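You operate a simulated robot arm through the tools that you are given. There is no shell and no other tool. Be economical: measure what you need, move in short steps, check, and stop when the job is done.

You run a simulated two-armed robot. Do the job below in one go: nothing can be reset, and whatever is moved stays where it is left.

## Task
Couple the air hose, open the valve and set the ticket's pressure.
Fine: leave the wrapper locked off; see the gauge at nought before coupling; shut the valve afterwards.

The check looks at the end state, three seconds after you hand in, the way a careful person would. Anything else that was tipped, shoved, dropped, spilled or broken makes it a failure.

## Robot
Two 7-joint arms with fingered hands on one trunk, on a base that drives. Base frame: it is fixed to the floor where the robot stands at the start and does not move with it; the origin is under the middle of the robot, x ahead of it, y to its left, z up. Readings come in cm, rad, newtons and seconds.
The left shoulder is at the start at [3.6, 17, 119.7], the right one opposite. With the tool pointing down near the work surface each hand reaches from about 28 to 76 cm from the robot's upright axis, wherever it stands, measured 20 degrees to its own side. Places, roughly: air gauge [40, -20, 70]; air inlet [40, -10, 70]; air valve [30, -40, 70]; former lock lever [30, -20, 80]; former wheel [40, -30, 80]; wrapper isolator [40, 70, 70]. Payload 4 kg a hand.
The tool frame of a hand sits at the grasp point between the pads (the TCP): z along the fingers, y along the line on which they close. The tips reach 2.6 cm beyond it. Largest opening 13.2 cm; the body of the gripper starts 7.3 cm behind the TCP. The gripper is a hand of 4 fingers: y runs from the thumb to the fingers, the wrist lies at [0, 0, -22.4] in the tool frame.
Orientation is told as [roll, pitch, yaw] about the base's x, y, z axes, in that order, counted from this pose: with the fingers straight down and closing along the base's y, the tool's x points along the base's -x, its y along +y and its z along -z.

## Interface
- The arms move only by the tool apply_moves. It takes "left_motion", "right_motion" or both (then of equal length, played together; a hand with none holds still); each is a list of rows, each a list of 6 numbers: the shift along the tool's x, y, z in cm, then the turn, a rotation vector about the tool's x, y, z in rad. In form: [[tx, ty, tz, wx, wy, wz], ...]. A call has 1 to 20 rows; each row is the pose to reach, as a shift and turn from the pose commanded when the call began, along the tool's axes at that moment. Rows are played at 5 a second. More than 5 cm and 0.15 rad between two rows, and nothing of the call is played. A pose out of reach is approached as far as the arm can. The call stops where the force on the tool passes 90 N (or 10 N more than at its start, if that is more) or the arm is blocked; 0.2 s more then pass. In this call time passes only in rows, and 0.2 s behind the last. It gives the time, the measured TCP pose, the force on the tool (base axes), the opening and the grip force at its end, in the units of the frame above (readings bear some noise), with the torque about the TCP (base axes, N m) and any sound that the robot's microphone picked up.
- Cameras (640 x 400 px; columns grow to the right, rows downward): "scene" is now at [11.39, -3.45, 137.01]; the picture's right is [-0.37, -0.93, 0.00], its down [-0.54, 0.22, -0.81] and it looks along [0.75, -0.30, -0.58] (base axes); focal length 214 px, centre (320, 200). "left" rides on the left gripper at [-6.8, 0.2, -9.7] in its tool frame; the picture's right is [-0.03, -1.00, 0.00], its down [0.82, -0.02, -0.58] and it looks along [0.58, -0.01, 0.82] (tool axes); focal length 270 px, centre (320, 200). "right" rides on the right gripper at [6.8, 0.2, -9.7] in its tool frame; the picture's right is [-0.03, 1.00, 0.00], its down [-0.82, -0.02, -0.58] and it looks along [-0.58, -0.01, 0.82] (tool axes); focal length 270 px, centre (320, 200). There is no depth. A picture from a camera that has moved, and an enlarged one, comes with that camera's place and axes in the base frame and with its lens.
- snapshot(camera): a new picture of that camera. The clock stands still meanwhile.
- raise_lower(by): slides the trunk up (or, below 0, down) by that many cm; the arms and the scene camera ride with it, the base frame stays. It gives what a move gives, with no picture.
- base_move(legs): drives the robot by 1 to 6 legs, each [ahead, turn to the left] in cm and rad, along the robot's own axes; the way and the turn of a leg run together, so that a leg with both is an arc; at most 150 cm and 3.142 rad a leg. The arms and the cameras ride along, it lands a little off, and it stops where it bumps. It gives what a move gives.
- finger_targets(finger1, finger2, finger3, thumb_bend, hand): sets how far each is bent, from 0 (flat) to 1 (curled in); at 0.3 the hand is open as for a grip, at 0.7 the pads meet at the TCP. One left out holds its place. A second passes; each finger stops where it meets its share of the squeeze, and holds until it gets a number again. It is the only way to open and close the hand. It gives what a move gives, with no picture; readings hold the bend of each and the force on the fingers (four entries, about 0 where the hand has none), thumb and palm.
- turn_head(pan, tilt): turns the head with the scene camera to pan (to the left, within 1.501 rad either way) and tilt (down, from -0.506 to 1.204), counted from straight ahead of the robot. It gives what a move gives.
- zoom(camera, box): a new picture of the part [left, top, right, bottom] of that camera's present view, enlarged. The clock stands still meanwhile.
- job_done(): hands the job in; it is judged then, once.

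Go step by step. Nothing tells you exact positions but the pictures and the camera data: compare them with the known pose of the tool, close in by small moves and look again before you grip or let go. The budget is 120 turns and 92 pictures, counting those below and the enlarged ones. Unless the task says otherwise, let go and move clear before handing in, and close with one line.

The tools are called after "Emit:" as name(argument=value, ...) on one line, values as JSON. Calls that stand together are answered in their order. apply_moves: Moves the arms, as the interface text tells. Its arguments: {"type":"object","properties":{"left_motion":{"type":"array","items":{"type":"array","items":{"type":"number"}}},"right_motion":{"type":"array","items":{"type":"array","items":{"type":"number"}}}},"required":[]} The other tools are called the same way: raise_lower (by) slides the trunk up or down; finger_targets (finger1, finger2, finger3, thumb_bend, hand) moves the fingers one by one; base_move (legs) drives the base; turn_head (pan, tilt) turns the head that bears the scene camera; snapshot (camera) takes a picture; zoom (camera, box) takes an enlarged picture of a part of a camera's view; job_done () hands the job in.

At the start:

```text
t: 0.0
left_ee_pos: [46.97, -3.68, 126.39]
left_tool_rot: [0.0, 0.0, -0.01]
left_ft_force: [0.2, 1.1, 0.5]
left_torque: [-0.01, 0.03, -0.01]
left_grip_width: 13.2
left_grasp_force: 0.0
left_shape: jaw
left_bend: [0.3, 0.3, 0.3, 0.3]
left_finger forces: [0.0, 0.0, 0.0, 0.1, 0.0, 0.0]
right_ee_pos: [30.74, -45.2, 117.42]
right_tool_rot: [0.0, 0.002, -0.006]
right_ft_force: [0.8, 0.6, 0.4]
right_torque: [0.01, 0.04, 0.0]
right_grip_width: 13.2
right_grasp_force: 0.1
right_shape: jaw
right_bend: [0.3, 0.3, 0.3, 0.3]
right_finger forces: [0.1, 0.0, 0.0, 0.0, 0.0, 0.1]
trunk travel left (down, up): [-42.5, 33.0]
robot x, y, heading: [-0.28, -0.02, -0.006]
head pan, tilt: [-0.38, 0.623]
```

scene: 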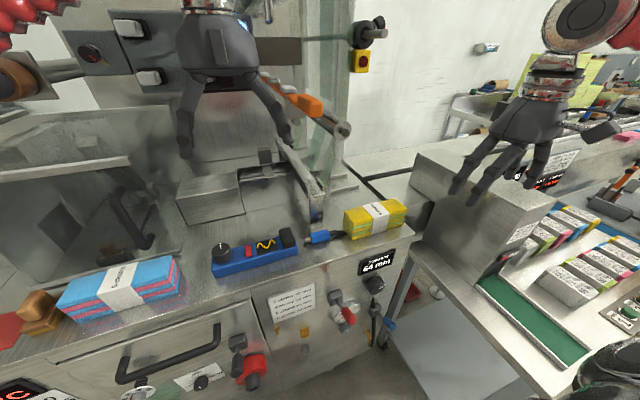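
right: 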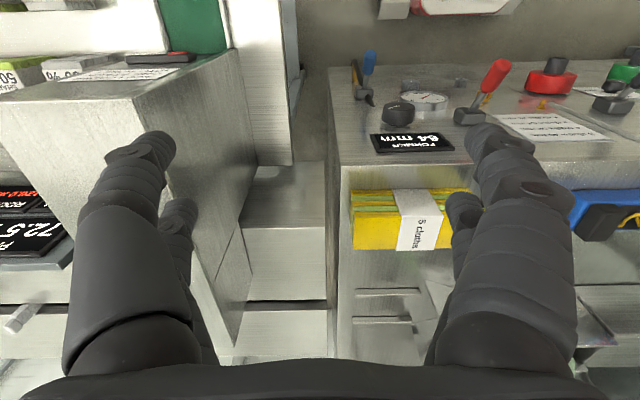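
left: 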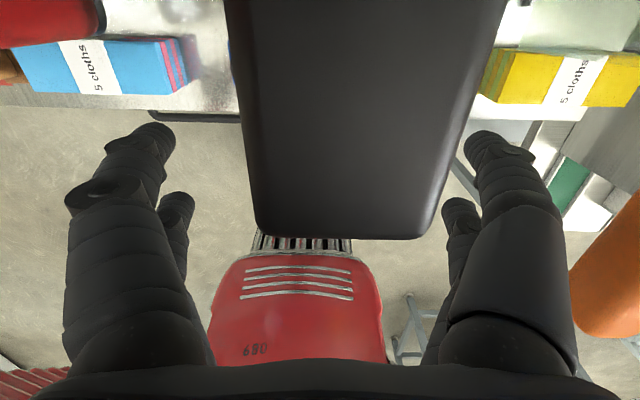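

I see the machine's front panel with a former display, a gauge, knobs and a red lever, but the details are small. I'll take enlarged views first.

Emit:
zoom(camera="scene", box=[220, 230, 420, 355])

Emit:
zoom(camera="right", box=[320, 20, 640, 220])

Emit:
turn_head(pan=-0.4, tilt=1.0)

```text
3.20 times, centred on (320, 292) of scene
camera zoom: at [11.39, -3.45, 137.01], right [-0.37, -0.93, 0.0], down [-0.54, 0.22, -0.81], along [0.75, -0.3, -0.58], focal length 686 px, centre (320, -96)
```

zoom: 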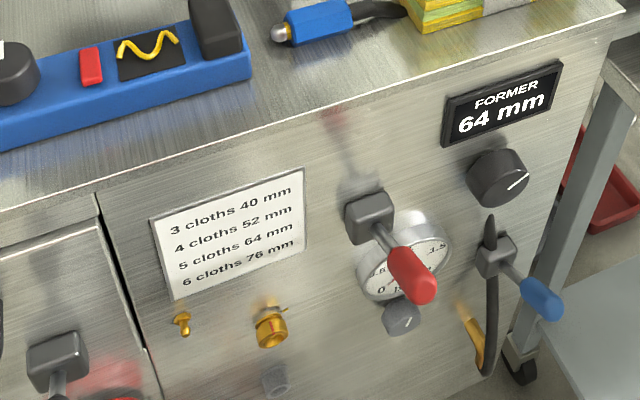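

```text
2.00 times, centred on (480, 120) of right
camera zoom: at [23.81, -45.03, 127.19], right [0.03, 1.0, 0.0], down [0.82, -0.03, 0.58], along [0.58, -0.02, -0.82], focal length 541 px, centre (0, 360)
```

zoom: 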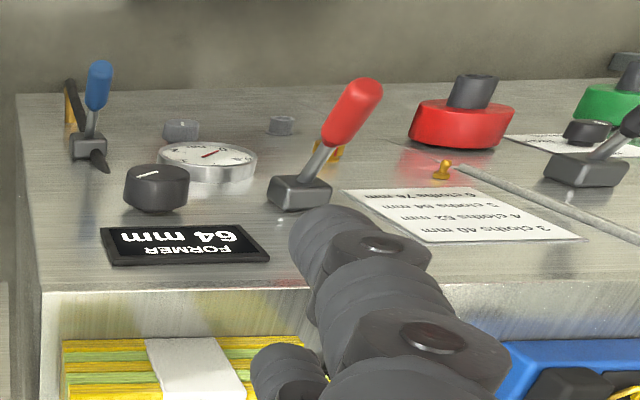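

```text
t: 0.8
left_ee_pos: [46.97, -3.64, 126.45]
left_tool_rot: [0.001, 0.002, -0.008]
left_ft_force: [0.2, 0.1, 0.3]
left_torque: [0.0, 0.01, 0.01]
left_grip_width: 13.2
left_grasp_force: 0.0
left_shape: jaw
left_bend: [0.3, 0.3, 0.3, 0.3]
left_finger forces: [0.0, 0.0, 0.0, 0.1, 0.0, 0.0]
right_ee_pos: [30.66, -45.21, 117.49]
right_tool_rot: [0.001, 0.0, -0.006]
right_ft_force: [-0.1, 0.7, 0.2]
right_torque: [0.0, -0.02, 0.01]
right_grip_width: 13.17
right_grasp_force: 0.1
right_shape: jaw
right_bend: [0.3, 0.3, 0.3, 0.3]
right_finger forces: [0.0, 0.0, 0.1, 0.1, 0.0, 0.0]
trunk travel left (down, up): [-42.5, 33.0]
robot x, y, heading: [0.2, -0.31, 0.004]
head pan, tilt: [-0.4, 1.0]
```

The panel holds a brass inlet, a gauge with a small grey knob, a red lever (former lock) and a blue lever (air valve?). Next I look for the hose end and the ticket.

Emit:
snapshot(camera="scene")

Emit:
zoom(camera="scene", box=[230, 130, 430, 255])

```text
86 pictures are left
camera scene: at [9.66, -2.91, 134.01], right [-0.39, -0.92, 0.0], down [-0.78, 0.33, -0.54], along [0.5, -0.21, -0.84], focal length 214 px, centre (320, 200)
```

scene: 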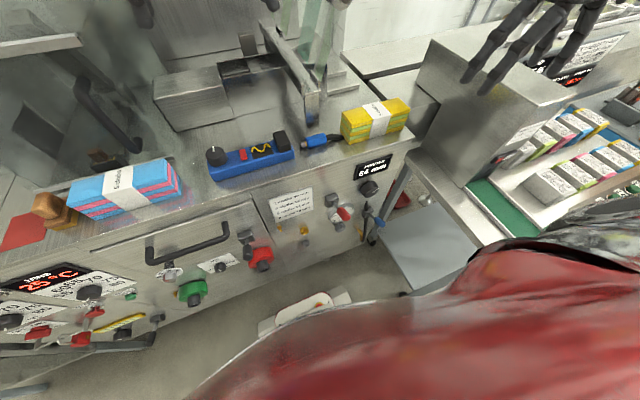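

```text
3.20 times, centred on (330, 192) of scene
camera zoom: at [9.66, -2.91, 134.01], right [-0.39, -0.92, 0.0], down [-0.78, 0.33, -0.54], along [0.5, -0.21, -0.84], focal length 686 px, centre (288, 224)
```

zoom: 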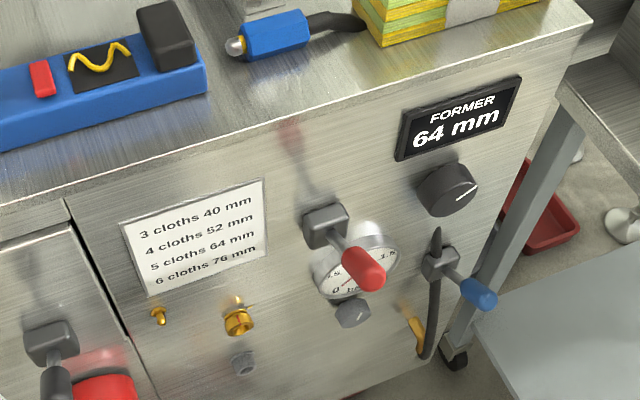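

The hanging black hose with a brass end by the blue lever is probably the air hose. I still need the ticket, so I look left and right.

Emit:
turn_head(pan=-1.0, tilt=0.6)

Emit:
snapshot(camera="scene")

Emit:
turn_head(pan=0.5, tilt=0.6)

Emit:
snapshot(camera="scene")

```text
t: 1.9
left_ee_pos: [46.98, -3.57, 126.35]
left_tool_rot: [0.0, 0.001, -0.009]
left_ft_force: [0.5, 0.4, -0.4]
left_torque: [-0.02, 0.02, 0.0]
left_grip_width: 13.15
left_grasp_force: 0.0
left_shape: jaw
left_bend: [0.3, 0.3, 0.3, 0.3]
left_finger forces: [0.1, 0.1, 0.1, 0.0, 0.1, 0.1]
right_ee_pos: [30.65, -45.13, 117.36]
right_tool_rot: [0.001, 0.0, -0.007]
right_ft_force: [0.3, 0.7, -0.1]
right_torque: [0.01, 0.0, 0.02]
right_grip_width: 13.2
right_grasp_force: 0.0
right_shape: jaw
right_bend: [0.3, 0.3, 0.3, 0.3]
right_finger forces: [0.0, 0.0, 0.1, 0.0, 0.1, 0.1]
trunk travel left (down, up): [-42.5, 33.0]
robot x, y, heading: [-0.03, 0.09, -0.004]
head pan, tilt: [-1.0, 0.6]
```

```text
84 pictures are left
camera scene: at [8.03, -7.63, 137.2], right [-0.84, -0.54, 0.0], down [-0.31, 0.48, -0.82], along [0.45, -0.69, -0.57], focal length 214 px, centre (320, 200)
```

scene: 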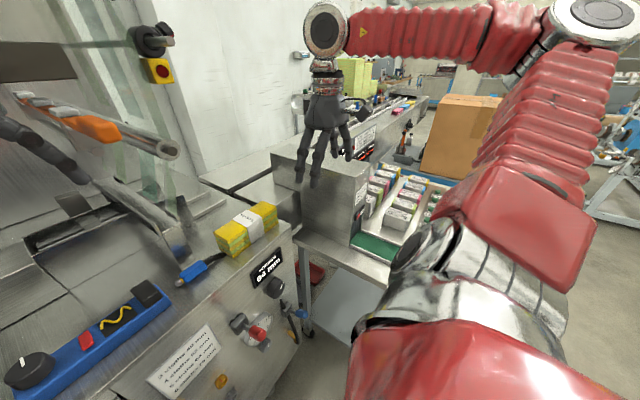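

```text
t: 3.5
left_ee_pos: [46.89, -3.62, 126.29]
left_tool_rot: [0.0, 0.002, -0.009]
left_ft_force: [-0.3, 0.5, 0.0]
left_torque: [0.01, 0.03, -0.01]
left_grip_width: 13.2
left_grasp_force: 0.1
left_shape: jaw
left_bend: [0.3, 0.3, 0.3, 0.3]
left_finger forces: [0.0, 0.1, 0.1, 0.0, 0.1, 0.0]
right_ee_pos: [30.75, -45.18, 117.4]
right_tool_rot: [0.002, 0.0, -0.008]
right_ft_force: [-0.7, 0.4, 0.3]
right_torque: [0.02, 0.02, -0.01]
right_grip_width: 13.19
right_grasp_force: 0.1
right_shape: jaw
right_bend: [0.3, 0.3, 0.3, 0.3]
right_finger forces: [0.1, 0.1, 0.0, 0.0, 0.0, 0.1]
trunk travel left (down, up): [-42.5, 33.0]
robot x, y, heading: [0.31, 0.06, 0.002]
head pan, tilt: [0.499, 0.6]
```

```text
83 pictures are left
camera scene: at [11.01, 4.03, 137.2], right [0.48, -0.88, 0.0], down [-0.5, -0.27, -0.82], along [0.72, 0.39, -0.57], focal length 214 px, centre (320, 200)
```

scene: 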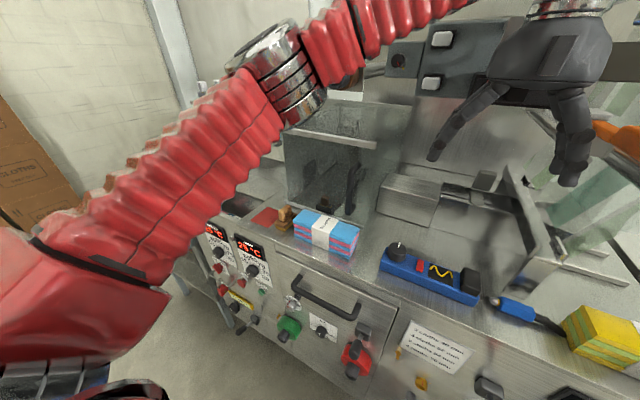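

I look for the ticket among the small plates on the left panel.

Emit:
zoom(camera="scene", box=[190, 210, 390, 335])

Emit:
zoom(camera="scene", box=[330, 270, 530, 395])

Emit:
snapshot(camera="right")

```text
3.20 times, centred on (290, 272) of scene
camera zoom: at [11.01, 4.03, 137.2], right [0.48, -0.88, 0.0], down [-0.5, -0.27, -0.82], along [0.72, 0.39, -0.57], focal length 686 px, centre (416, -32)
```

zoom: 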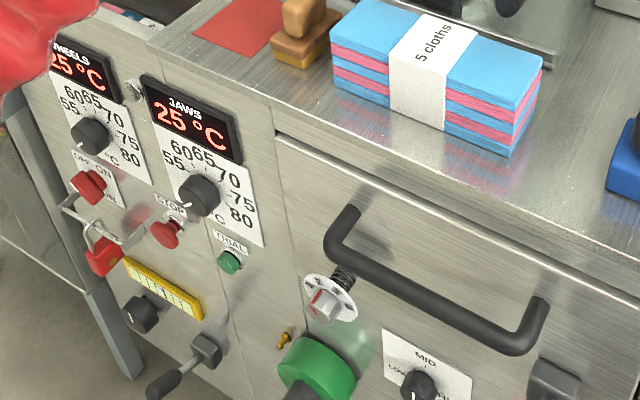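

```text
3.20 times, centred on (430, 332) of scene
camera zoom: at [11.01, 4.03, 137.2], right [0.48, -0.88, 0.0], down [-0.5, -0.27, -0.82], along [0.72, 0.39, -0.57], focal length 686 px, centre (-32, -224)
```

zoom: 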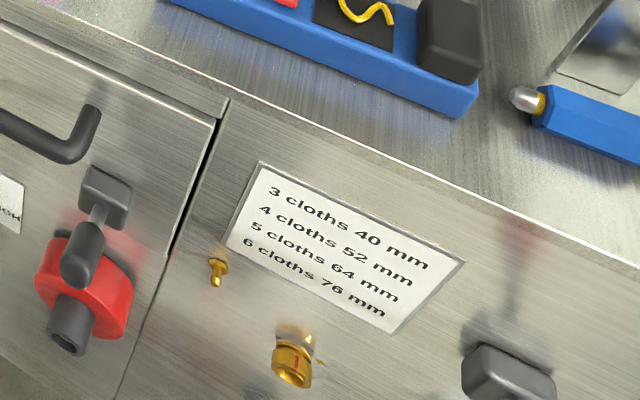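

```text
80 pictures are left
camera right: at [23.81, -45.03, 127.24], right [0.03, 1.0, 0.0], down [0.82, -0.03, 0.58], along [0.58, -0.02, -0.82], focal length 270 px, centre (320, 200)
```

right: 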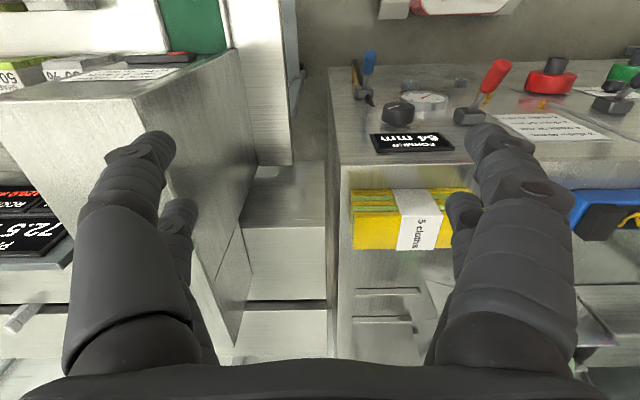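

I've found the wrapper isolator padlocked on the far left; I leave it alone. I back off so the hands can face the panel and the camera sees it better.

Emit:
base_move(legs=[[-15, 0]])

Emit:
turn_head(pan=-0.4, tilt=0.75)

Emit:
snapshot(camera="scene")

Emit:
snapshot(camera="left")

Emit:
snapshot(camera="right")

```text
t: 4.8
left_ee_pos: [31.68, -3.71, 126.35]
left_tool_rot: [0.0, -0.002, -0.01]
left_ft_force: [-0.9, -1.5, 0.7]
left_torque: [-0.01, -0.06, 0.01]
left_grip_width: 13.19
left_grasp_force: 0.1
left_shape: jaw
left_bend: [0.3, 0.3, 0.3, 0.3]
left_finger forces: [0.0, 0.0, 0.0, 0.0, 0.0, 0.0]
right_ee_pos: [15.56, -45.18, 117.52]
right_tool_rot: [0.0, -0.001, -0.009]
right_ft_force: [0.5, -0.1, -0.6]
right_torque: [0.01, 0.0, 0.01]
right_grip_width: 13.17
right_grasp_force: 0.1
right_shape: jaw
right_bend: [0.3, 0.3, 0.3, 0.3]
right_finger forces: [0.2, 0.0, 0.1, 0.0, 0.0, 0.0]
trunk travel left (down, up): [-42.5, 33.0]
robot x, y, heading: [-15.01, 0.16, -0.005]
head pan, tilt: [0.499, 0.6]
```

```text
t: 6.0
left_ee_pos: [31.87, -3.76, 126.31]
left_tool_rot: [-0.001, 0.002, -0.009]
left_ft_force: [0.1, 1.2, 0.0]
left_torque: [0.04, 0.01, -0.04]
left_grip_width: 13.19
left_grasp_force: 0.0
left_shape: jaw
left_bend: [0.3, 0.3, 0.3, 0.3]
left_finger forces: [0.0, 0.0, 0.1, 0.1, 0.0, 0.0]
right_ee_pos: [15.74, -45.27, 117.59]
right_tool_rot: [0.001, 0.003, -0.008]
right_ft_force: [0.0, 1.1, 0.4]
right_torque: [0.03, 0.02, 0.0]
right_grip_width: 13.22
right_grasp_force: 0.2
right_shape: jaw
right_bend: [0.3, 0.3, 0.3, 0.3]
right_finger forces: [0.0, 0.1, 0.0, 0.1, 0.1, 0.0]
trunk travel left (down, up): [-42.5, 33.0]
robot x, y, heading: [-15.08, 0.06, -0.003]
head pan, tilt: [-0.4, 0.75]
```

```text
79 pictures are left
camera scene: at [-4.09, -3.42, 135.91], right [-0.39, -0.92, 0.0], down [-0.63, 0.27, -0.73], along [0.67, -0.28, -0.68], focal length 214 px, centre (320, 200)
```

scene: 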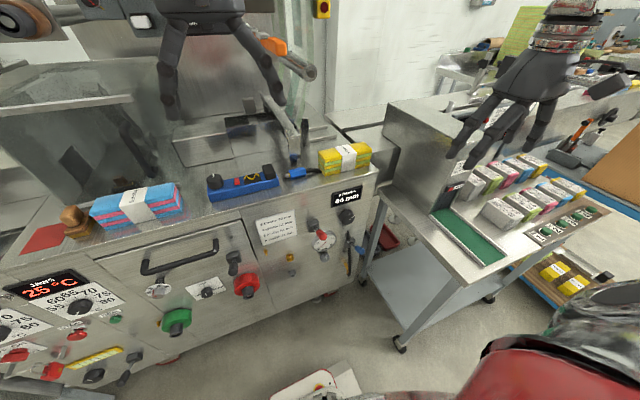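

```text
78 pictures are left
camera left: at [38.76, -3.43, 135.99], right [0.02, -1.0, 0.0], down [-0.82, -0.01, 0.58], along [-0.58, -0.01, -0.82], focal length 270 px, centre (320, 200)
```

left: 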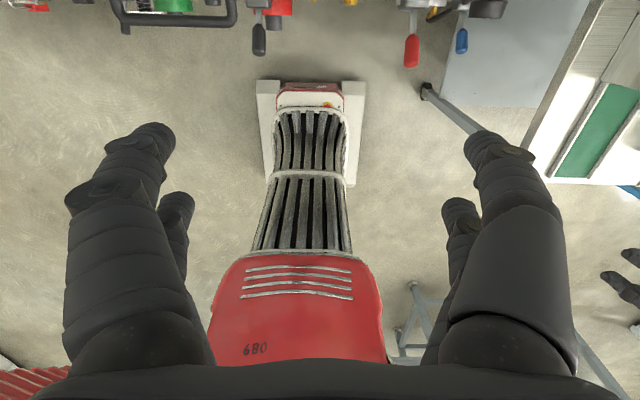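

```text
77 pictures are left
camera right: at [8.8, -45.05, 127.28], right [0.03, 1.0, 0.0], down [0.82, -0.03, 0.58], along [0.58, -0.02, -0.82], focal length 270 px, centre (320, 200)
```

right: 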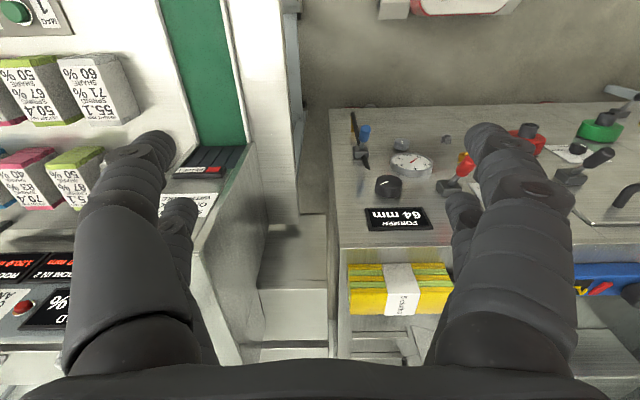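

I check the card by the green strip and the gauge from here.

Emit:
zoom(camera="right", box=[140, 140, 260, 215])

Emit:
zoom(camera="scene", box=[240, 170, 400, 270])

Emit:
zoom(camera="right", box=[330, 100, 490, 200])

```text
5.33 times, centred on (200, 178) of right
camera zoom: at [8.8, -45.05, 127.28], right [0.03, 1.0, 0.0], down [0.82, -0.03, 0.58], along [0.58, -0.02, -0.82], focal length 1442 px, centre (960, 320)
```

zoom: 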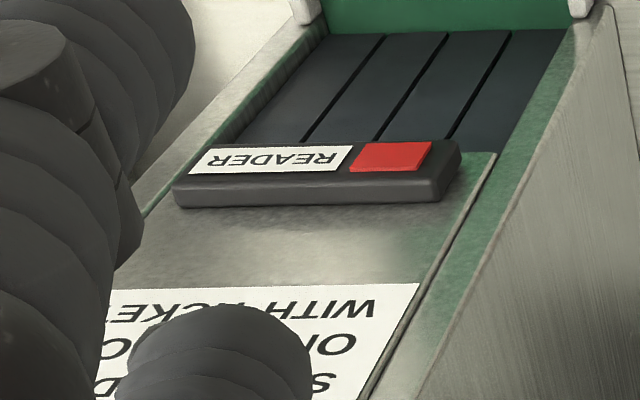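

```text
4.00 times, centred on (320, 220) of scene
camera zoom: at [-4.09, -3.42, 135.91], right [-0.39, -0.92, 0.0], down [-0.63, 0.27, -0.73], along [0.67, -0.28, -0.68], focal length 858 px, centre (320, 120)
```

zoom: 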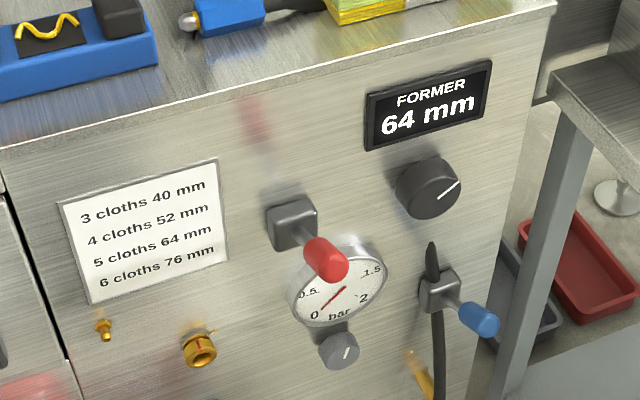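

```text
4.00 times, centred on (410, 150) of right
camera zoom: at [8.8, -45.05, 127.28], right [0.03, 1.0, 0.0], down [0.82, -0.03, 0.58], along [0.58, -0.02, -0.82], focal length 1081 px, centre (-40, 400)
```

zoom: 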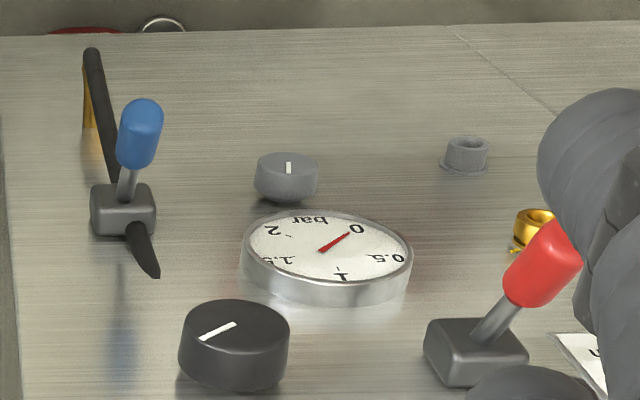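

The gauge appears to sit at 0, with a grey regulator knob below it. I haven't seen the ticket yet, so I look to the right.

Emit:
turn_head(pan=-0.95, tilt=0.55)

Emit:
zoom(camera="scene", box=[160, 80, 480, 280])

Emit:
turn_head(pan=0.3, tilt=0.2)

Emit:
snapshot(camera="scene")

```text
t: 7.0
left_ee_pos: [31.77, -3.7, 126.51]
left_tool_rot: [-0.002, 0.0, -0.009]
left_ft_force: [0.2, 0.0, 0.1]
left_torque: [0.0, -0.05, -0.04]
left_grip_width: 13.2
left_grasp_force: 0.2
left_shape: jaw
left_bend: [0.3, 0.3, 0.3, 0.3]
left_finger forces: [0.0, 0.1, 0.0, 0.0, 0.0, 0.1]
right_ee_pos: [15.67, -45.21, 117.44]
right_tool_rot: [0.002, 0.0, -0.009]
right_ft_force: [0.6, 0.1, 0.4]
right_torque: [0.01, 0.01, -0.02]
right_grip_width: 13.18
right_grasp_force: 0.0
right_shape: jaw
right_bend: [0.3, 0.3, 0.3, 0.3]
right_finger forces: [0.0, 0.1, 0.0, 0.0, 0.0, 0.1]
trunk travel left (down, up): [-42.5, 33.0]
robot x, y, heading: [-15.34, -0.02, 0.003]
head pan, tilt: [-0.949, 0.55]
```

```text
2.00 times, centred on (320, 180) of scene
camera zoom: at [-6.52, -7.5, 137.65], right [-0.81, -0.58, 0.0], down [-0.3, 0.43, -0.85], along [0.5, -0.69, -0.52], focal length 429 px, centre (320, 240)
```

zoom: 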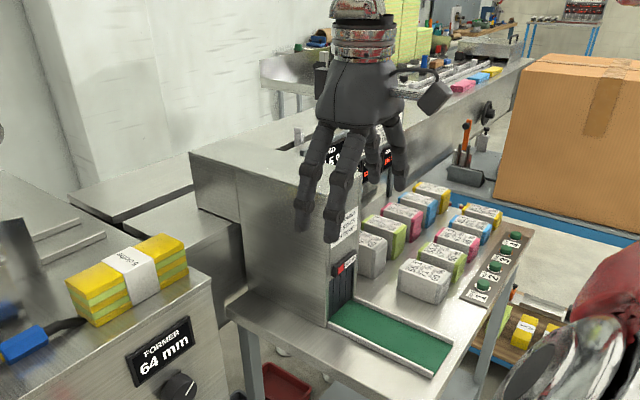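

```text
t: 8.4
left_ee_pos: [31.89, -3.64, 126.37]
left_tool_rot: [0.001, -0.002, -0.009]
left_ft_force: [0.9, -1.2, -0.3]
left_torque: [-0.05, -0.01, 0.03]
left_grip_width: 13.2
left_grasp_force: 0.1
left_shape: jaw
left_bend: [0.3, 0.3, 0.3, 0.3]
left_finger forces: [0.0, 0.0, 0.0, 0.0, 0.0, 0.0]
right_ee_pos: [15.68, -45.27, 117.5]
right_tool_rot: [0.0, 0.001, -0.009]
right_ft_force: [0.2, 0.4, -1.1]
right_torque: [-0.02, -0.02, 0.01]
right_grip_width: 13.19
right_grasp_force: 0.0
right_shape: jaw
right_bend: [0.3, 0.3, 0.3, 0.3]
right_finger forces: [0.0, 0.1, 0.0, 0.0, 0.0, 0.0]
trunk travel left (down, up): [-42.5, 33.0]
robot x, y, heading: [-14.85, -0.08, -0.006]
head pan, tilt: [0.3, 0.201]
```

```text
72 pictures are left
camera scene: at [-2.84, 2.54, 140.88], right [0.29, -0.96, 0.0], down [-0.19, -0.06, -0.98], along [0.94, 0.29, -0.2], focal length 214 px, centre (320, 200)
```

scene: 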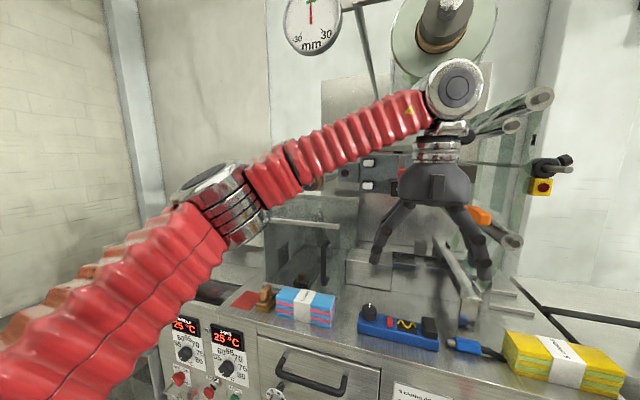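

The left hand blocks part of the machine, so I move it aside, mirroring the right hand.

Emit:
apply_moves(left_motion=[[1.7, 4.4, 0.9, 0, 0, 0], [3.4, 8.8, 1.8, 0, 0, 0], [5.1, 13.2, 2.7, 0, 0, 0], [6.8, 17.6, 3.6, 0, 0, 0], [8.5, 22, 4.5, 0, 0, 0], [10.2, 26.4, 5.4, 0, 0, 0], [11.9, 30.8, 6.3, 0, 0, 0], [13.6, 35.2, 7.2, 0, 0, 0], [15.3, 39.6, 8.1, 0, 0, 0], [17, 44, 9, 0, 0, 0]])

Emit:
turn_head(pan=0.0, tilt=0.3)

Emit:
snapshot(camera="scene")

Emit:
turn_head(pan=0.5, tilt=0.7)

Emit:
snapshot(camera="scene")

```text
t: 10.6
left_ee_pos: [15.29, 40.55, 116.84]
left_tool_rot: [-0.004, 0.021, -0.012]
left_ft_force: [0.5, 1.2, 3.1]
left_torque: [-0.06, -0.11, 0.01]
left_grip_width: 13.21
left_grasp_force: 0.1
left_shape: jaw
left_bend: [0.3, 0.3, 0.3, 0.3]
left_finger forces: [0.0, 0.0, 0.0, 0.0, 0.0, 0.0]
right_ee_pos: [15.71, -45.04, 117.55]
right_tool_rot: [-0.002, 0.001, -0.009]
right_ft_force: [0.7, 0.6, 0.1]
right_torque: [0.01, 0.02, -0.02]
right_grip_width: 13.17
right_grasp_force: 0.1
right_shape: jaw
right_bend: [0.3, 0.3, 0.3, 0.3]
right_finger forces: [0.0, 0.0, 0.0, 0.1, 0.1, 0.1]
trunk travel left (down, up): [-42.5, 33.0]
robot x, y, heading: [-14.76, 0.14, -0.005]
head pan, tilt: [0.3, 0.201]
```

```text
t: 11.4
left_ee_pos: [15.34, 40.39, 116.98]
left_tool_rot: [-0.001, 0.022, -0.01]
left_ft_force: [-0.1, -0.1, 0.4]
left_torque: [0.03, 0.01, -0.02]
left_grip_width: 13.22
left_grasp_force: 0.0
left_shape: jaw
left_bend: [0.3, 0.3, 0.3, 0.3]
left_finger forces: [0.0, 0.0, 0.0, 0.0, 0.0, 0.1]
right_ee_pos: [15.66, -45.21, 117.54]
right_tool_rot: [-0.001, 0.001, -0.009]
right_ft_force: [-0.1, 0.7, -0.1]
right_torque: [-0.01, -0.01, 0.02]
right_grip_width: 13.18
right_grasp_force: 0.1
right_shape: jaw
right_bend: [0.3, 0.3, 0.3, 0.3]
right_finger forces: [0.0, 0.1, 0.0, 0.0, 0.0, 0.0]
trunk travel left (down, up): [-42.5, 33.0]
robot x, y, heading: [-14.89, -0.12, -0.003]
head pan, tilt: [0.0, 0.3]
```

```text
71 pictures are left
camera scene: at [-2.44, -0.16, 139.95], right [0.0, -1.0, 0.0], down [-0.3, 0.0, -0.96], along [0.96, 0.0, -0.3], focal length 214 px, centre (320, 200)
```

scene: 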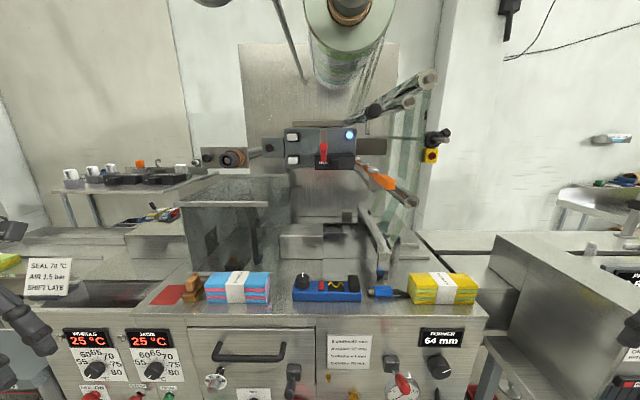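

```text
t: 12.4
left_ee_pos: [15.2, 40.46, 116.93]
left_tool_rot: [0.002, 0.023, -0.01]
left_ft_force: [-0.3, 0.2, -0.5]
left_torque: [-0.01, -0.02, 0.02]
left_grip_width: 13.2
left_grasp_force: 0.1
left_shape: jaw
left_bend: [0.3, 0.3, 0.3, 0.3]
left_finger forces: [0.1, 0.0, 0.0, 0.1, 0.1, 0.0]
right_ee_pos: [15.74, -45.14, 117.4]
right_tool_rot: [0.001, 0.001, -0.009]
right_ft_force: [-0.1, 0.1, -1.0]
right_torque: [-0.03, -0.01, -0.01]
right_grip_width: 13.18
right_grasp_force: 0.1
right_shape: jaw
right_bend: [0.3, 0.3, 0.3, 0.3]
right_finger forces: [0.1, 0.1, 0.0, 0.1, 0.1, 0.0]
trunk travel left (down, up): [-42.5, 33.0]
robot x, y, heading: [-15.24, 0.27, -0.005]
head pan, tilt: [0.499, 0.7]
```

```text
70 pictures are left
camera scene: at [-4.31, 3.87, 136.35], right [0.48, -0.88, 0.0], down [-0.57, -0.31, -0.77], along [0.67, 0.37, -0.64], focal length 214 px, centre (320, 200)
```

scene: 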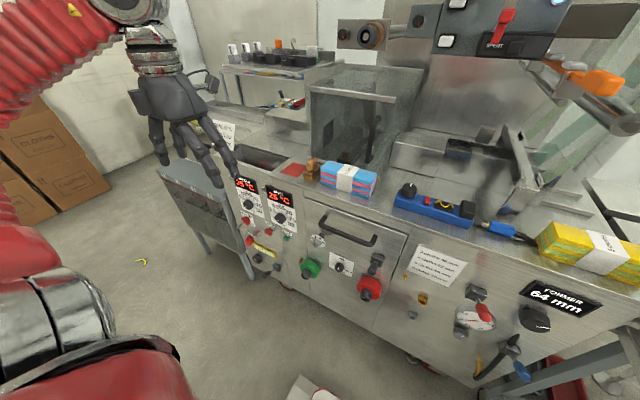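

Found the ticket, standing at the left: "SEAL 70 / AIR 1.5 bar?". I zoom in to confirm it.

Emit:
turn_head(pan=0.3, tilt=0.4)

Emit:
snapshot(camera="scene")

```text
t: 13.2
left_ee_pos: [15.24, 40.41, 116.81]
left_tool_rot: [0.0, 0.021, -0.01]
left_ft_force: [1.1, -0.1, -0.1]
left_torque: [0.02, 0.03, 0.0]
left_grip_width: 13.19
left_grasp_force: 0.1
left_shape: jaw
left_bend: [0.3, 0.3, 0.3, 0.3]
left_finger forces: [0.0, 0.1, 0.0, 0.0, 0.0, 0.0]
right_ee_pos: [15.65, -45.15, 117.61]
right_tool_rot: [-0.001, -0.001, -0.007]
right_ft_force: [-0.3, 0.1, -0.3]
right_torque: [-0.01, 0.0, 0.0]
right_grip_width: 13.18
right_grasp_force: 0.0
right_shape: jaw
right_bend: [0.3, 0.3, 0.3, 0.3]
right_finger forces: [0.0, 0.0, 0.0, 0.0, 0.0, 0.0]
trunk travel left (down, up): [-42.5, 33.0]
robot x, y, heading: [-15.15, 0.07, -0.001]
head pan, tilt: [0.3, 0.4]
```

```text
69 pictures are left
camera scene: at [-2.93, 2.55, 139.02], right [0.3, -0.96, 0.0], down [-0.37, -0.12, -0.92], along [0.88, 0.27, -0.39], focal length 214 px, centre (320, 200)
```

scene: 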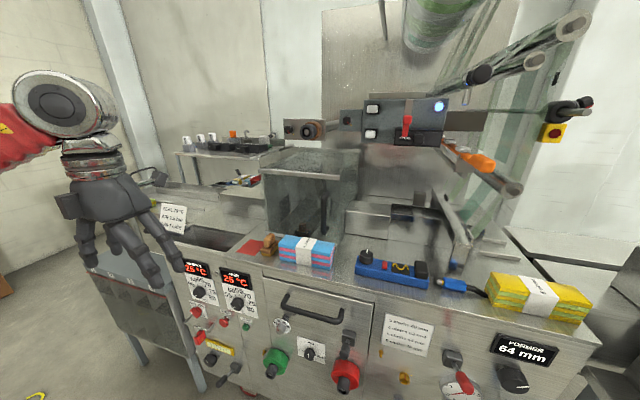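

Emit:
zoom(camera="scene", box=[148, 192, 204, 240])

Emit:
turn_head(pan=-0.4, tilt=0.8)

Emit:
zoom(camera="scene", box=[270, 160, 390, 280])

```text
8.33 times, centred on (176, 216) of scene
camera zoom: at [-2.93, 2.55, 139.02], right [0.3, -0.96, 0.0], down [-0.37, -0.12, -0.92], along [0.88, 0.27, -0.39], focal length 1787 px, centre (1520, 67)
```

zoom: 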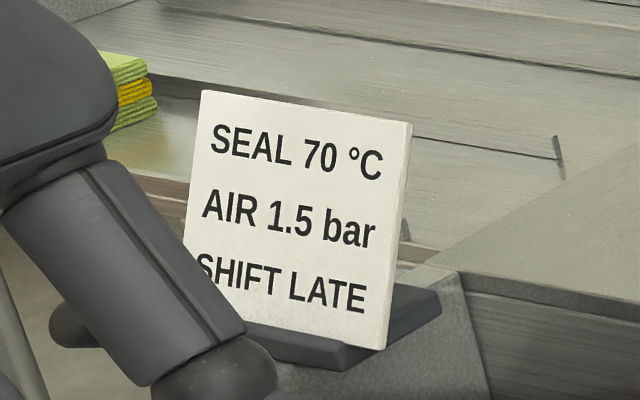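

```text
t: 14.2
left_ee_pos: [15.31, 40.38, 116.94]
left_tool_rot: [-0.001, 0.024, -0.01]
left_ft_force: [0.0, -0.1, 1.0]
left_torque: [-0.03, 0.0, -0.03]
left_grip_width: 13.18
left_grasp_force: 0.1
left_shape: jaw
left_bend: [0.3, 0.3, 0.3, 0.3]
left_finger forces: [0.0, 0.0, 0.0, 0.0, 0.1, 0.0]
right_ee_pos: [15.6, -45.23, 117.56]
right_tool_rot: [-0.001, 0.001, -0.008]
right_ft_force: [-0.4, -0.1, 0.3]
right_torque: [0.02, -0.03, 0.0]
right_grip_width: 13.19
right_grasp_force: 0.2
right_shape: jaw
right_bend: [0.3, 0.3, 0.3, 0.3]
right_finger forces: [0.0, 0.0, 0.0, 0.0, 0.0, 0.1]
trunk travel left (down, up): [-42.5, 33.0]
robot x, y, heading: [-14.82, 0.18, -0.002]
head pan, tilt: [-0.4, 0.799]
```

```text
3.33 times, centred on (330, 220) of scene
camera zoom: at [-4.35, -3.33, 135.52], right [-0.39, -0.92, 0.0], down [-0.66, 0.28, -0.7], along [0.64, -0.27, -0.72], focal length 715 px, centre (287, 133)
```

zoom: 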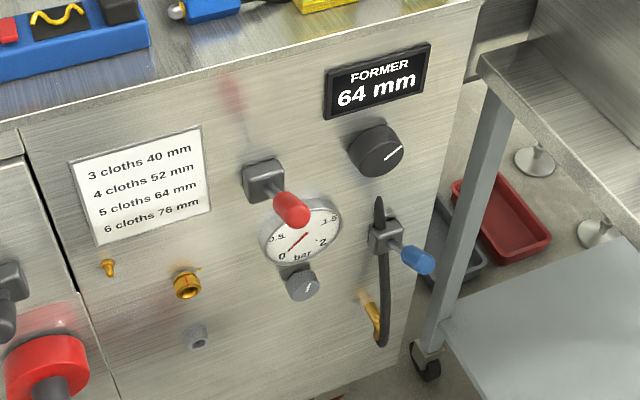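

The ticket reads AIR 1.5 bar. I lower the trunk for a more level view of the hose and panel.

Emit:
raise_lower(by=-35)

Emit:
turn_head(pan=-0.6, tilt=0.55)

Emit:
snapshot(camera="scene")

Emit:
snapshot(camera="right")

```text
t: 17.6
left_ee_pos: [21.68, 40.44, 72.52]
left_tool_rot: [-0.004, 0.367, -0.006]
left_ft_force: [-0.3, 0.3, -0.1]
left_torque: [0.02, 0.01, -0.01]
left_grip_width: 13.17
left_grasp_force: 0.0
left_shape: jaw
left_bend: [0.3, 0.3, 0.3, 0.3]
left_finger forces: [0.1, 0.0, 0.0, 0.0, 0.1, 0.0]
right_ee_pos: [15.66, -45.2, 82.46]
right_tool_rot: [0.0, 0.001, -0.01]
right_ft_force: [0.7, 0.5, 0.7]
right_torque: [-0.03, 0.0, 0.08]
right_grip_width: 13.2
right_grasp_force: 0.0
right_shape: jaw
right_bend: [0.3, 0.3, 0.3, 0.3]
right_finger forces: [0.0, 0.0, 0.5, 0.0, 0.4, 0.0]
trunk travel left (down, up): [-7.5, 68.0]
robot x, y, heading: [-14.99, 0.14, -0.003]
head pan, tilt: [-0.4, 0.799]
```

```text
t: 18.4
left_ee_pos: [21.63, 40.58, 72.55]
left_tool_rot: [-0.004, 0.367, -0.009]
left_ft_force: [-0.6, -0.8, 0.2]
left_torque: [0.02, 0.03, 0.02]
left_grip_width: 13.2
left_grasp_force: 0.1
left_shape: jaw
left_bend: [0.3, 0.3, 0.3, 0.3]
left_finger forces: [0.0, 0.1, 0.0, 0.0, 0.0, 0.0]
right_ee_pos: [15.7, -45.12, 82.54]
right_tool_rot: [0.001, 0.001, -0.009]
right_ft_force: [0.3, 0.2, 0.8]
right_torque: [-0.06, -0.06, 0.02]
right_grip_width: 13.19
right_grasp_force: 0.0
right_shape: jaw
right_bend: [0.3, 0.3, 0.3, 0.3]
right_finger forces: [0.0, 0.0, 0.5, 0.1, 0.6, 0.0]
trunk travel left (down, up): [-7.5, 68.0]
robot x, y, heading: [-14.98, -0.2, -0.001]
head pan, tilt: [-0.6, 0.55]
```

```text
66 pictures are left
camera scene: at [9.51, -5.27, 101.18], right [-0.57, -0.82, 0.0], down [-0.43, 0.3, -0.85], along [0.7, -0.48, -0.52], focal length 214 px, centre (320, 200)
```

scene: 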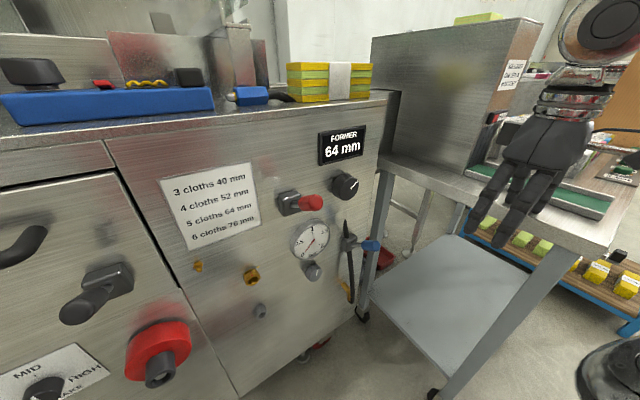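

```text
65 pictures are left
camera right: at [8.77, -45.03, 92.29], right [0.03, 1.0, 0.0], down [0.82, -0.03, 0.58], along [0.58, -0.02, -0.82], focal length 270 px, centre (320, 200)
```

right: 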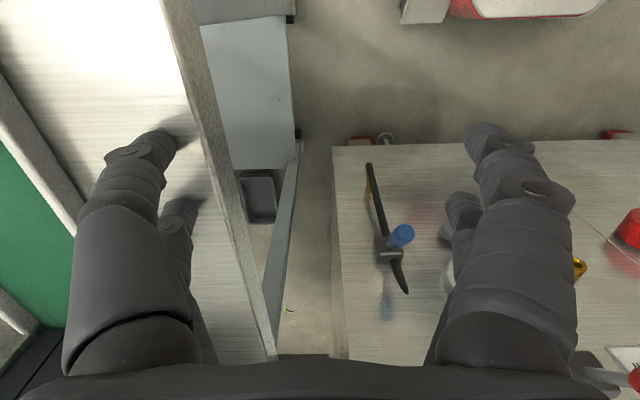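

The table's left edge is near y=-54, and the right hand is partly above it with slight finger forces. I take a close look at the hose and the hand.

Emit:
zoom(camera="scene", box=[230, 170, 400, 320])

Emit:
zoom(camera="scene", box=[440, 100, 640, 260])

Emit:
zoom(camera="right", box=[330, 130, 450, 310])

```text
2.67 times, centred on (315, 245) of scene
camera zoom: at [9.51, -5.27, 101.18], right [-0.57, -0.82, 0.0], down [-0.43, 0.3, -0.85], along [0.7, -0.48, -0.52], focal length 572 px, centre (333, 80)
```

zoom: 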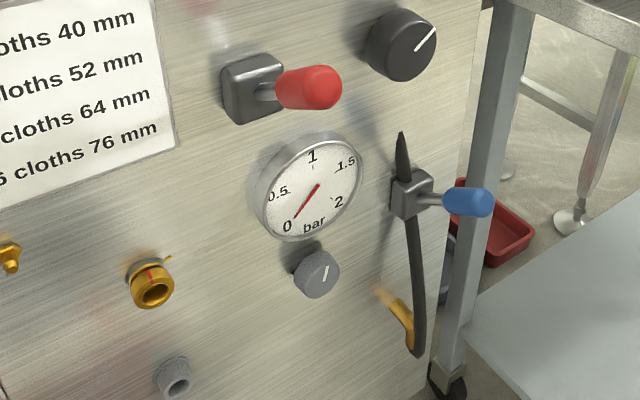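

```text
2.50 times, centred on (540, 180) of scene
camera zoom: at [9.51, -5.27, 101.18], right [-0.57, -0.82, 0.0], down [-0.43, 0.3, -0.85], along [0.7, -0.48, -0.52], focal length 536 px, centre (-230, 250)
```

zoom: 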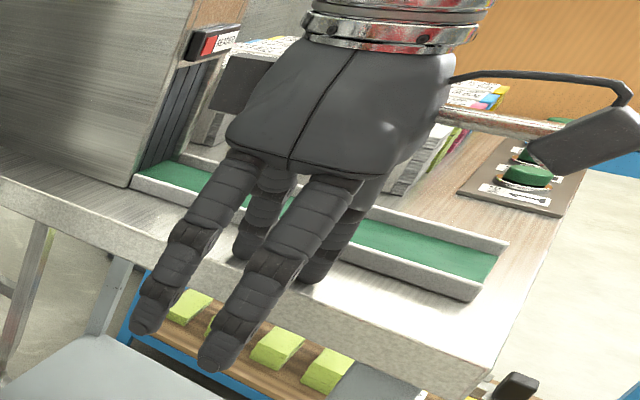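

```text
2.22 times, centred on (390, 220) of right
camera zoom: at [8.77, -45.03, 92.29], right [0.03, 1.0, 0.0], down [0.82, -0.03, 0.58], along [0.58, -0.02, -0.82], focal length 601 px, centre (164, 156)
```

zoom: 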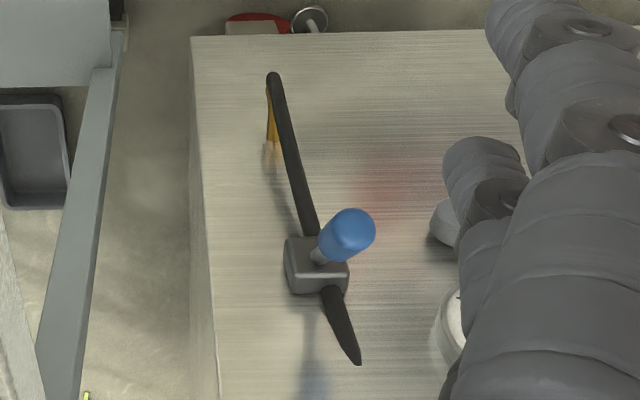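

The blue tip is at about [32.7,-35.4,66.7], the valve block at about [40,-35,62] and the inlet front at about [40,-10,66]. I back off a little more so the right hand can turn forward and look closely.

Emit:
base_move(legs=[[-15, 0]])

Emit:
apply_moves(right_motion=[[0, 2, 0, 0, -0.14, 0], [0, 4, 0, 0, -0.28, 0], [0, 6, 0, 0, -0.42, 0], [0, 8, 0, 0, -0.56, 0], [0, 10, 0, 0, -0.7, 0], [0, 10, 0, 0, -0.84, 0], [0, 10, 0, 0, -0.98, 0], [0, 10, 0, 0, -1.12, 0], [0, 10, 0, 0, -1.26, 0], [0, 10, 0, 0, -1.4, 0], [0, 10, 0, 0, -1.5, 0]])

```text
t: 19.8
left_ee_pos: [6.69, 40.44, 72.65]
left_tool_rot: [-0.003, 0.365, -0.011]
left_ft_force: [0.4, -0.8, 0.3]
left_torque: [0.02, 0.02, -0.01]
left_grip_width: 13.18
left_grasp_force: 0.0
left_shape: jaw
left_bend: [0.3, 0.3, 0.3, 0.3]
left_finger forces: [0.0, 0.0, 0.0, 0.1, 0.0, 0.1]
right_ee_pos: [0.52, -45.24, 82.38]
right_tool_rot: [-0.002, -0.001, -0.009]
right_ft_force: [-0.1, 0.2, -0.9]
right_torque: [-0.01, -0.06, -0.03]
right_grip_width: 13.18
right_grasp_force: 0.0
right_shape: jaw
right_bend: [0.3, 0.3, 0.3, 0.3]
right_finger forces: [0.0, 0.0, 0.0, 0.0, 0.0, 0.0]
trunk travel left (down, up): [-7.5, 68.0]
robot x, y, heading: [-29.9, -0.1, -0.0]
head pan, tilt: [-0.6, 0.55]
```

```text
t: 22.2
left_ee_pos: [6.67, 40.52, 72.57]
left_tool_rot: [-0.002, 0.365, -0.009]
left_ft_force: [-0.1, 0.4, -0.7]
left_torque: [0.01, -0.05, -0.03]
left_grip_width: 13.18
left_grasp_force: 0.0
left_shape: jaw
left_bend: [0.3, 0.3, 0.3, 0.3]
left_finger forces: [0.0, 0.0, 0.0, 0.0, 0.1, 0.1]
right_ee_pos: [-1.65, -48.86, 91.49]
right_tool_rot: [0.002, -1.498, -0.01]
right_ft_force: [-0.5, 0.3, 0.5]
right_torque: [-0.01, 0.0, 0.01]
right_grip_width: 13.2
right_grasp_force: 0.1
right_shape: jaw
right_bend: [0.3, 0.3, 0.3, 0.3]
right_finger forces: [0.0, 0.1, 0.1, 0.1, 0.0, 0.1]
right hand out of reach, approached as far as the arm can: row 3, 4, 5, 6, 7, 8, 9, 10, 11
trunk travel left (down, up): [-7.5, 68.0]
robot x, y, heading: [-30.27, -0.1, -0.003]
head pan, tilt: [-0.6, 0.55]
```

The hand now faces forward. I move it toward a viewing pose in front of the valve.

Emit:
apply_moves(right_motion=[[0, 2, 4, 0, 0, 0], [0, 4, 8, 0, 0, 0], [0, 6, 12, 0, 0, 0], [2, 8, 14, 0, 0, 0], [5, 9, 16, 0, 0, 0]])

Emit:
snapshot(camera="right")

```text
t: 23.4
left_ee_pos: [6.59, 40.44, 72.59]
left_tool_rot: [-0.005, 0.368, -0.009]
left_ft_force: [-0.9, 0.2, -0.2]
left_torque: [0.03, 0.02, 0.0]
left_grip_width: 13.17
left_grasp_force: 0.1
left_shape: jaw
left_bend: [0.3, 0.3, 0.3, 0.3]
left_finger forces: [0.0, 0.0, 0.0, 0.0, 0.1, 0.0]
right_ee_pos: [18.9, -47.45, 87.02]
right_tool_rot: [-0.003, -1.5, -0.007]
right_ft_force: [0.0, -0.1, 0.4]
right_torque: [0.01, -0.02, 0.02]
right_grip_width: 13.2
right_grasp_force: 0.1
right_shape: jaw
right_bend: [0.3, 0.3, 0.3, 0.3]
right_finger forces: [0.1, 0.1, 0.0, 0.1, 0.0, 0.0]
right hand out of reach, approached as far as the arm can: row 1, 2, 3, 4, 5
trunk travel left (down, up): [-7.5, 68.0]
robot x, y, heading: [-30.03, 0.09, -0.002]
head pan, tilt: [-0.6, 0.55]
```

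```text
61 pictures are left
camera right: at [8.69, -47.38, 80.94], right [0.01, 1.0, 0.03], down [-0.52, -0.02, 0.86], along [0.86, -0.02, 0.52], focal length 270 px, centre (320, 200)
```

right: 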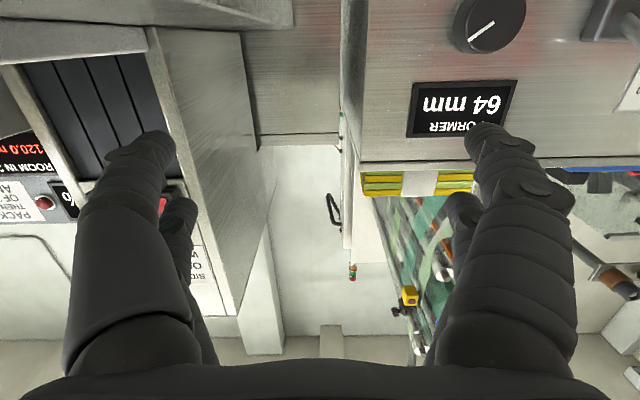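

The wrist is too close to the shoulder. I back off another 18 cm and then reach forward.

Emit:
base_move(legs=[[-18, 0]])

Emit:
apply_moves(right_motion=[[0, 0, 4.5, 0, 0, 0], [0, 2, 9, 0, 0, 0], [0, 4, 13.5, 0, 0, 0], [2, 6, 17, 0, 0, 0]])

```text
t: 24.9
left_ee_pos: [-11.7, 40.35, 72.7]
left_tool_rot: [-0.003, 0.367, -0.011]
left_ft_force: [0.3, -0.1, -0.2]
left_torque: [0.01, 0.02, 0.02]
left_grip_width: 13.2
left_grasp_force: 0.1
left_shape: jaw
left_bend: [0.3, 0.3, 0.3, 0.3]
left_finger forces: [0.1, 0.0, 0.0, 0.1, 0.0, 0.0]
right_ee_pos: [0.55, -47.54, 86.96]
right_tool_rot: [0.005, -1.499, -0.012]
right_ft_force: [1.1, 0.8, 0.3]
right_torque: [-0.03, 0.01, 0.01]
right_grip_width: 13.18
right_grasp_force: 0.0
right_shape: jaw
right_bend: [0.3, 0.3, 0.3, 0.3]
right_finger forces: [0.0, 0.0, 0.0, 0.0, 0.0, 0.0]
trunk travel left (down, up): [-7.5, 68.0]
robot x, y, heading: [-48.26, 0.07, -0.004]
head pan, tilt: [-0.6, 0.55]
```

```text
t: 25.9
left_ee_pos: [-11.62, 40.48, 72.72]
left_tool_rot: [-0.001, 0.367, -0.011]
left_ft_force: [-0.3, 0.0, 0.8]
left_torque: [-0.02, -0.01, -0.02]
left_grip_width: 13.2
left_grasp_force: 0.1
left_shape: jaw
left_bend: [0.3, 0.3, 0.3, 0.3]
left_finger forces: [0.0, 0.0, 0.0, 0.0, 0.0, 0.1]
right_ee_pos: [15.83, -42.8, 85.0]
right_tool_rot: [0.006, -1.5, -0.014]
right_ft_force: [-0.2, -0.4, -0.5]
right_torque: [0.02, 0.01, -0.02]
right_grip_width: 13.23
right_grasp_force: 0.1
right_shape: jaw
right_bend: [0.3, 0.3, 0.3, 0.3]
right_finger forces: [0.1, 0.1, 0.1, 0.0, 0.0, 0.0]
right hand out of reach, approached as far as the arm can: row 4
trunk travel left (down, up): [-7.5, 68.0]
robot x, y, heading: [-48.33, -0.18, -0.001]
head pan, tilt: [-0.6, 0.55]
```

Reach is still limited at this shoulder height, so I raise the trunk and try again.

Emit:
raise_lower(by=18)

Emit:
apply_moves(right_motion=[[4, 2, 1, 0, 0, 0], [8, 4, 2, 0, 0, 0], [12, 6, 3, 0, 0, 0], [16, 8, 4, 0, 0, 0], [20, 10, 4, 0, 0, 0], [24, 12, 4, 0, 0, 0], [28, 13, 4, 0, 0, 0], [32, 13, 4, 0, 0, 0]])

Emit:
snapshot(camera="right")

```text
t: 27.9
left_ee_pos: [-11.46, 40.36, 90.62]
left_tool_rot: [0.0, 0.369, -0.01]
left_ft_force: [-0.3, 0.0, -0.6]
left_torque: [0.0, 0.0, -0.03]
left_grip_width: 13.19
left_grasp_force: 0.2
left_shape: jaw
left_bend: [0.3, 0.3, 0.3, 0.3]
left_finger forces: [0.1, 0.0, 0.1, 0.1, 0.1, 0.1]
right_ee_pos: [9.86, -42.78, 113.45]
right_tool_rot: [3.131, -1.449, -3.137]
right_ft_force: [-0.1, 0.2, 0.1]
right_torque: [0.03, 0.01, -0.02]
right_grip_width: 13.18
right_grasp_force: 0.0
right_shape: jaw
right_bend: [0.3, 0.3, 0.3, 0.3]
right_finger forces: [0.0, 0.0, 0.1, 0.0, 0.0, 0.0]
trunk travel left (down, up): [-25.5, 50.0]
robot x, y, heading: [-48.3, 0.41, -0.001]
head pan, tilt: [-0.6, 0.55]
```

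```text
t: 29.7
left_ee_pos: [-11.54, 40.55, 90.72]
left_tool_rot: [-0.002, 0.365, -0.009]
left_ft_force: [-0.2, 1.0, -0.7]
left_torque: [-0.02, 0.01, 0.01]
left_grip_width: 13.19
left_grasp_force: 0.0
left_shape: jaw
left_bend: [0.3, 0.3, 0.3, 0.3]
left_finger forces: [0.0, 0.0, 0.0, 0.0, 0.0, 0.0]
right_ee_pos: [7.41, -42.42, 110.37]
right_tool_rot: [3.132, -1.454, -3.139]
right_ft_force: [-0.4, 0.3, 0.7]
right_torque: [0.0, 0.02, -0.01]
right_grip_width: 13.23
right_grasp_force: 0.0
right_shape: jaw
right_bend: [0.3, 0.3, 0.3, 0.3]
right_finger forces: [0.0, 0.1, 0.1, 0.0, 0.1, 0.0]
right hand out of reach, approached as far as the arm can: row 1, 2, 3, 4, 5, 6, 7, 8
trunk travel left (down, up): [-25.5, 50.0]
robot x, y, heading: [-48.44, 0.15, 0.002]
head pan, tilt: [-0.6, 0.55]
```

```text
60 pictures are left
camera right: at [-1.47, -42.29, 102.53], right [0.0, 1.0, 0.03], down [-0.67, -0.02, 0.74], along [0.74, -0.02, 0.67], focal length 270 px, centre (320, 200)
```

right: 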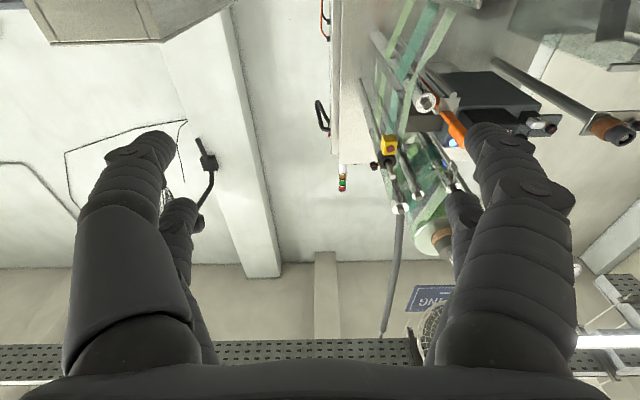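

The hand pitched too far up. I try a half-tilted hand, lower down.

Emit:
apply_moves(right_motion=[[3, 0, 1, 0, 0.14, 0], [6, 0, 2, 0, 0.28, 0], [9, 0, 3, 0, 0.42, 0], [12, 0, 4, 0, 0.56, 0], [15, 0, 5, 0, 0.7, 0], [18, 0, 6, 0, 0.84, 0], [21, 1, 7, 0, 0.9, 0], [25, 2, 8, 0, 0.9, 0], [29, 3, 9, 0, 0.9, 0], [33, 4, 10, 0, 0.9, 0]])

```text
t: 31.9
left_ee_pos: [-11.51, 40.47, 90.72]
left_tool_rot: [-0.002, 0.369, -0.011]
left_ft_force: [-0.3, -0.4, -0.2]
left_torque: [0.0, 0.04, 0.01]
left_grip_width: 13.19
left_grasp_force: 0.0
left_shape: jaw
left_bend: [0.3, 0.3, 0.3, 0.3]
left_finger forces: [0.1, 0.1, 0.0, 0.1, 0.0, 0.0]
right_ee_pos: [21.31, -38.54, 78.89]
right_tool_rot: [0.002, -0.793, -0.009]
right_ft_force: [1.0, -0.7, -0.3]
right_torque: [-0.03, -0.02, 0.0]
right_grip_width: 13.18
right_grasp_force: 0.1
right_shape: jaw
right_bend: [0.3, 0.3, 0.3, 0.3]
right_finger forces: [0.1, 0.1, 0.0, 0.0, 0.0, 0.1]
trunk travel left (down, up): [-25.5, 50.0]
robot x, y, heading: [-48.69, -0.05, -0.002]
head pan, tilt: [-0.6, 0.55]
```

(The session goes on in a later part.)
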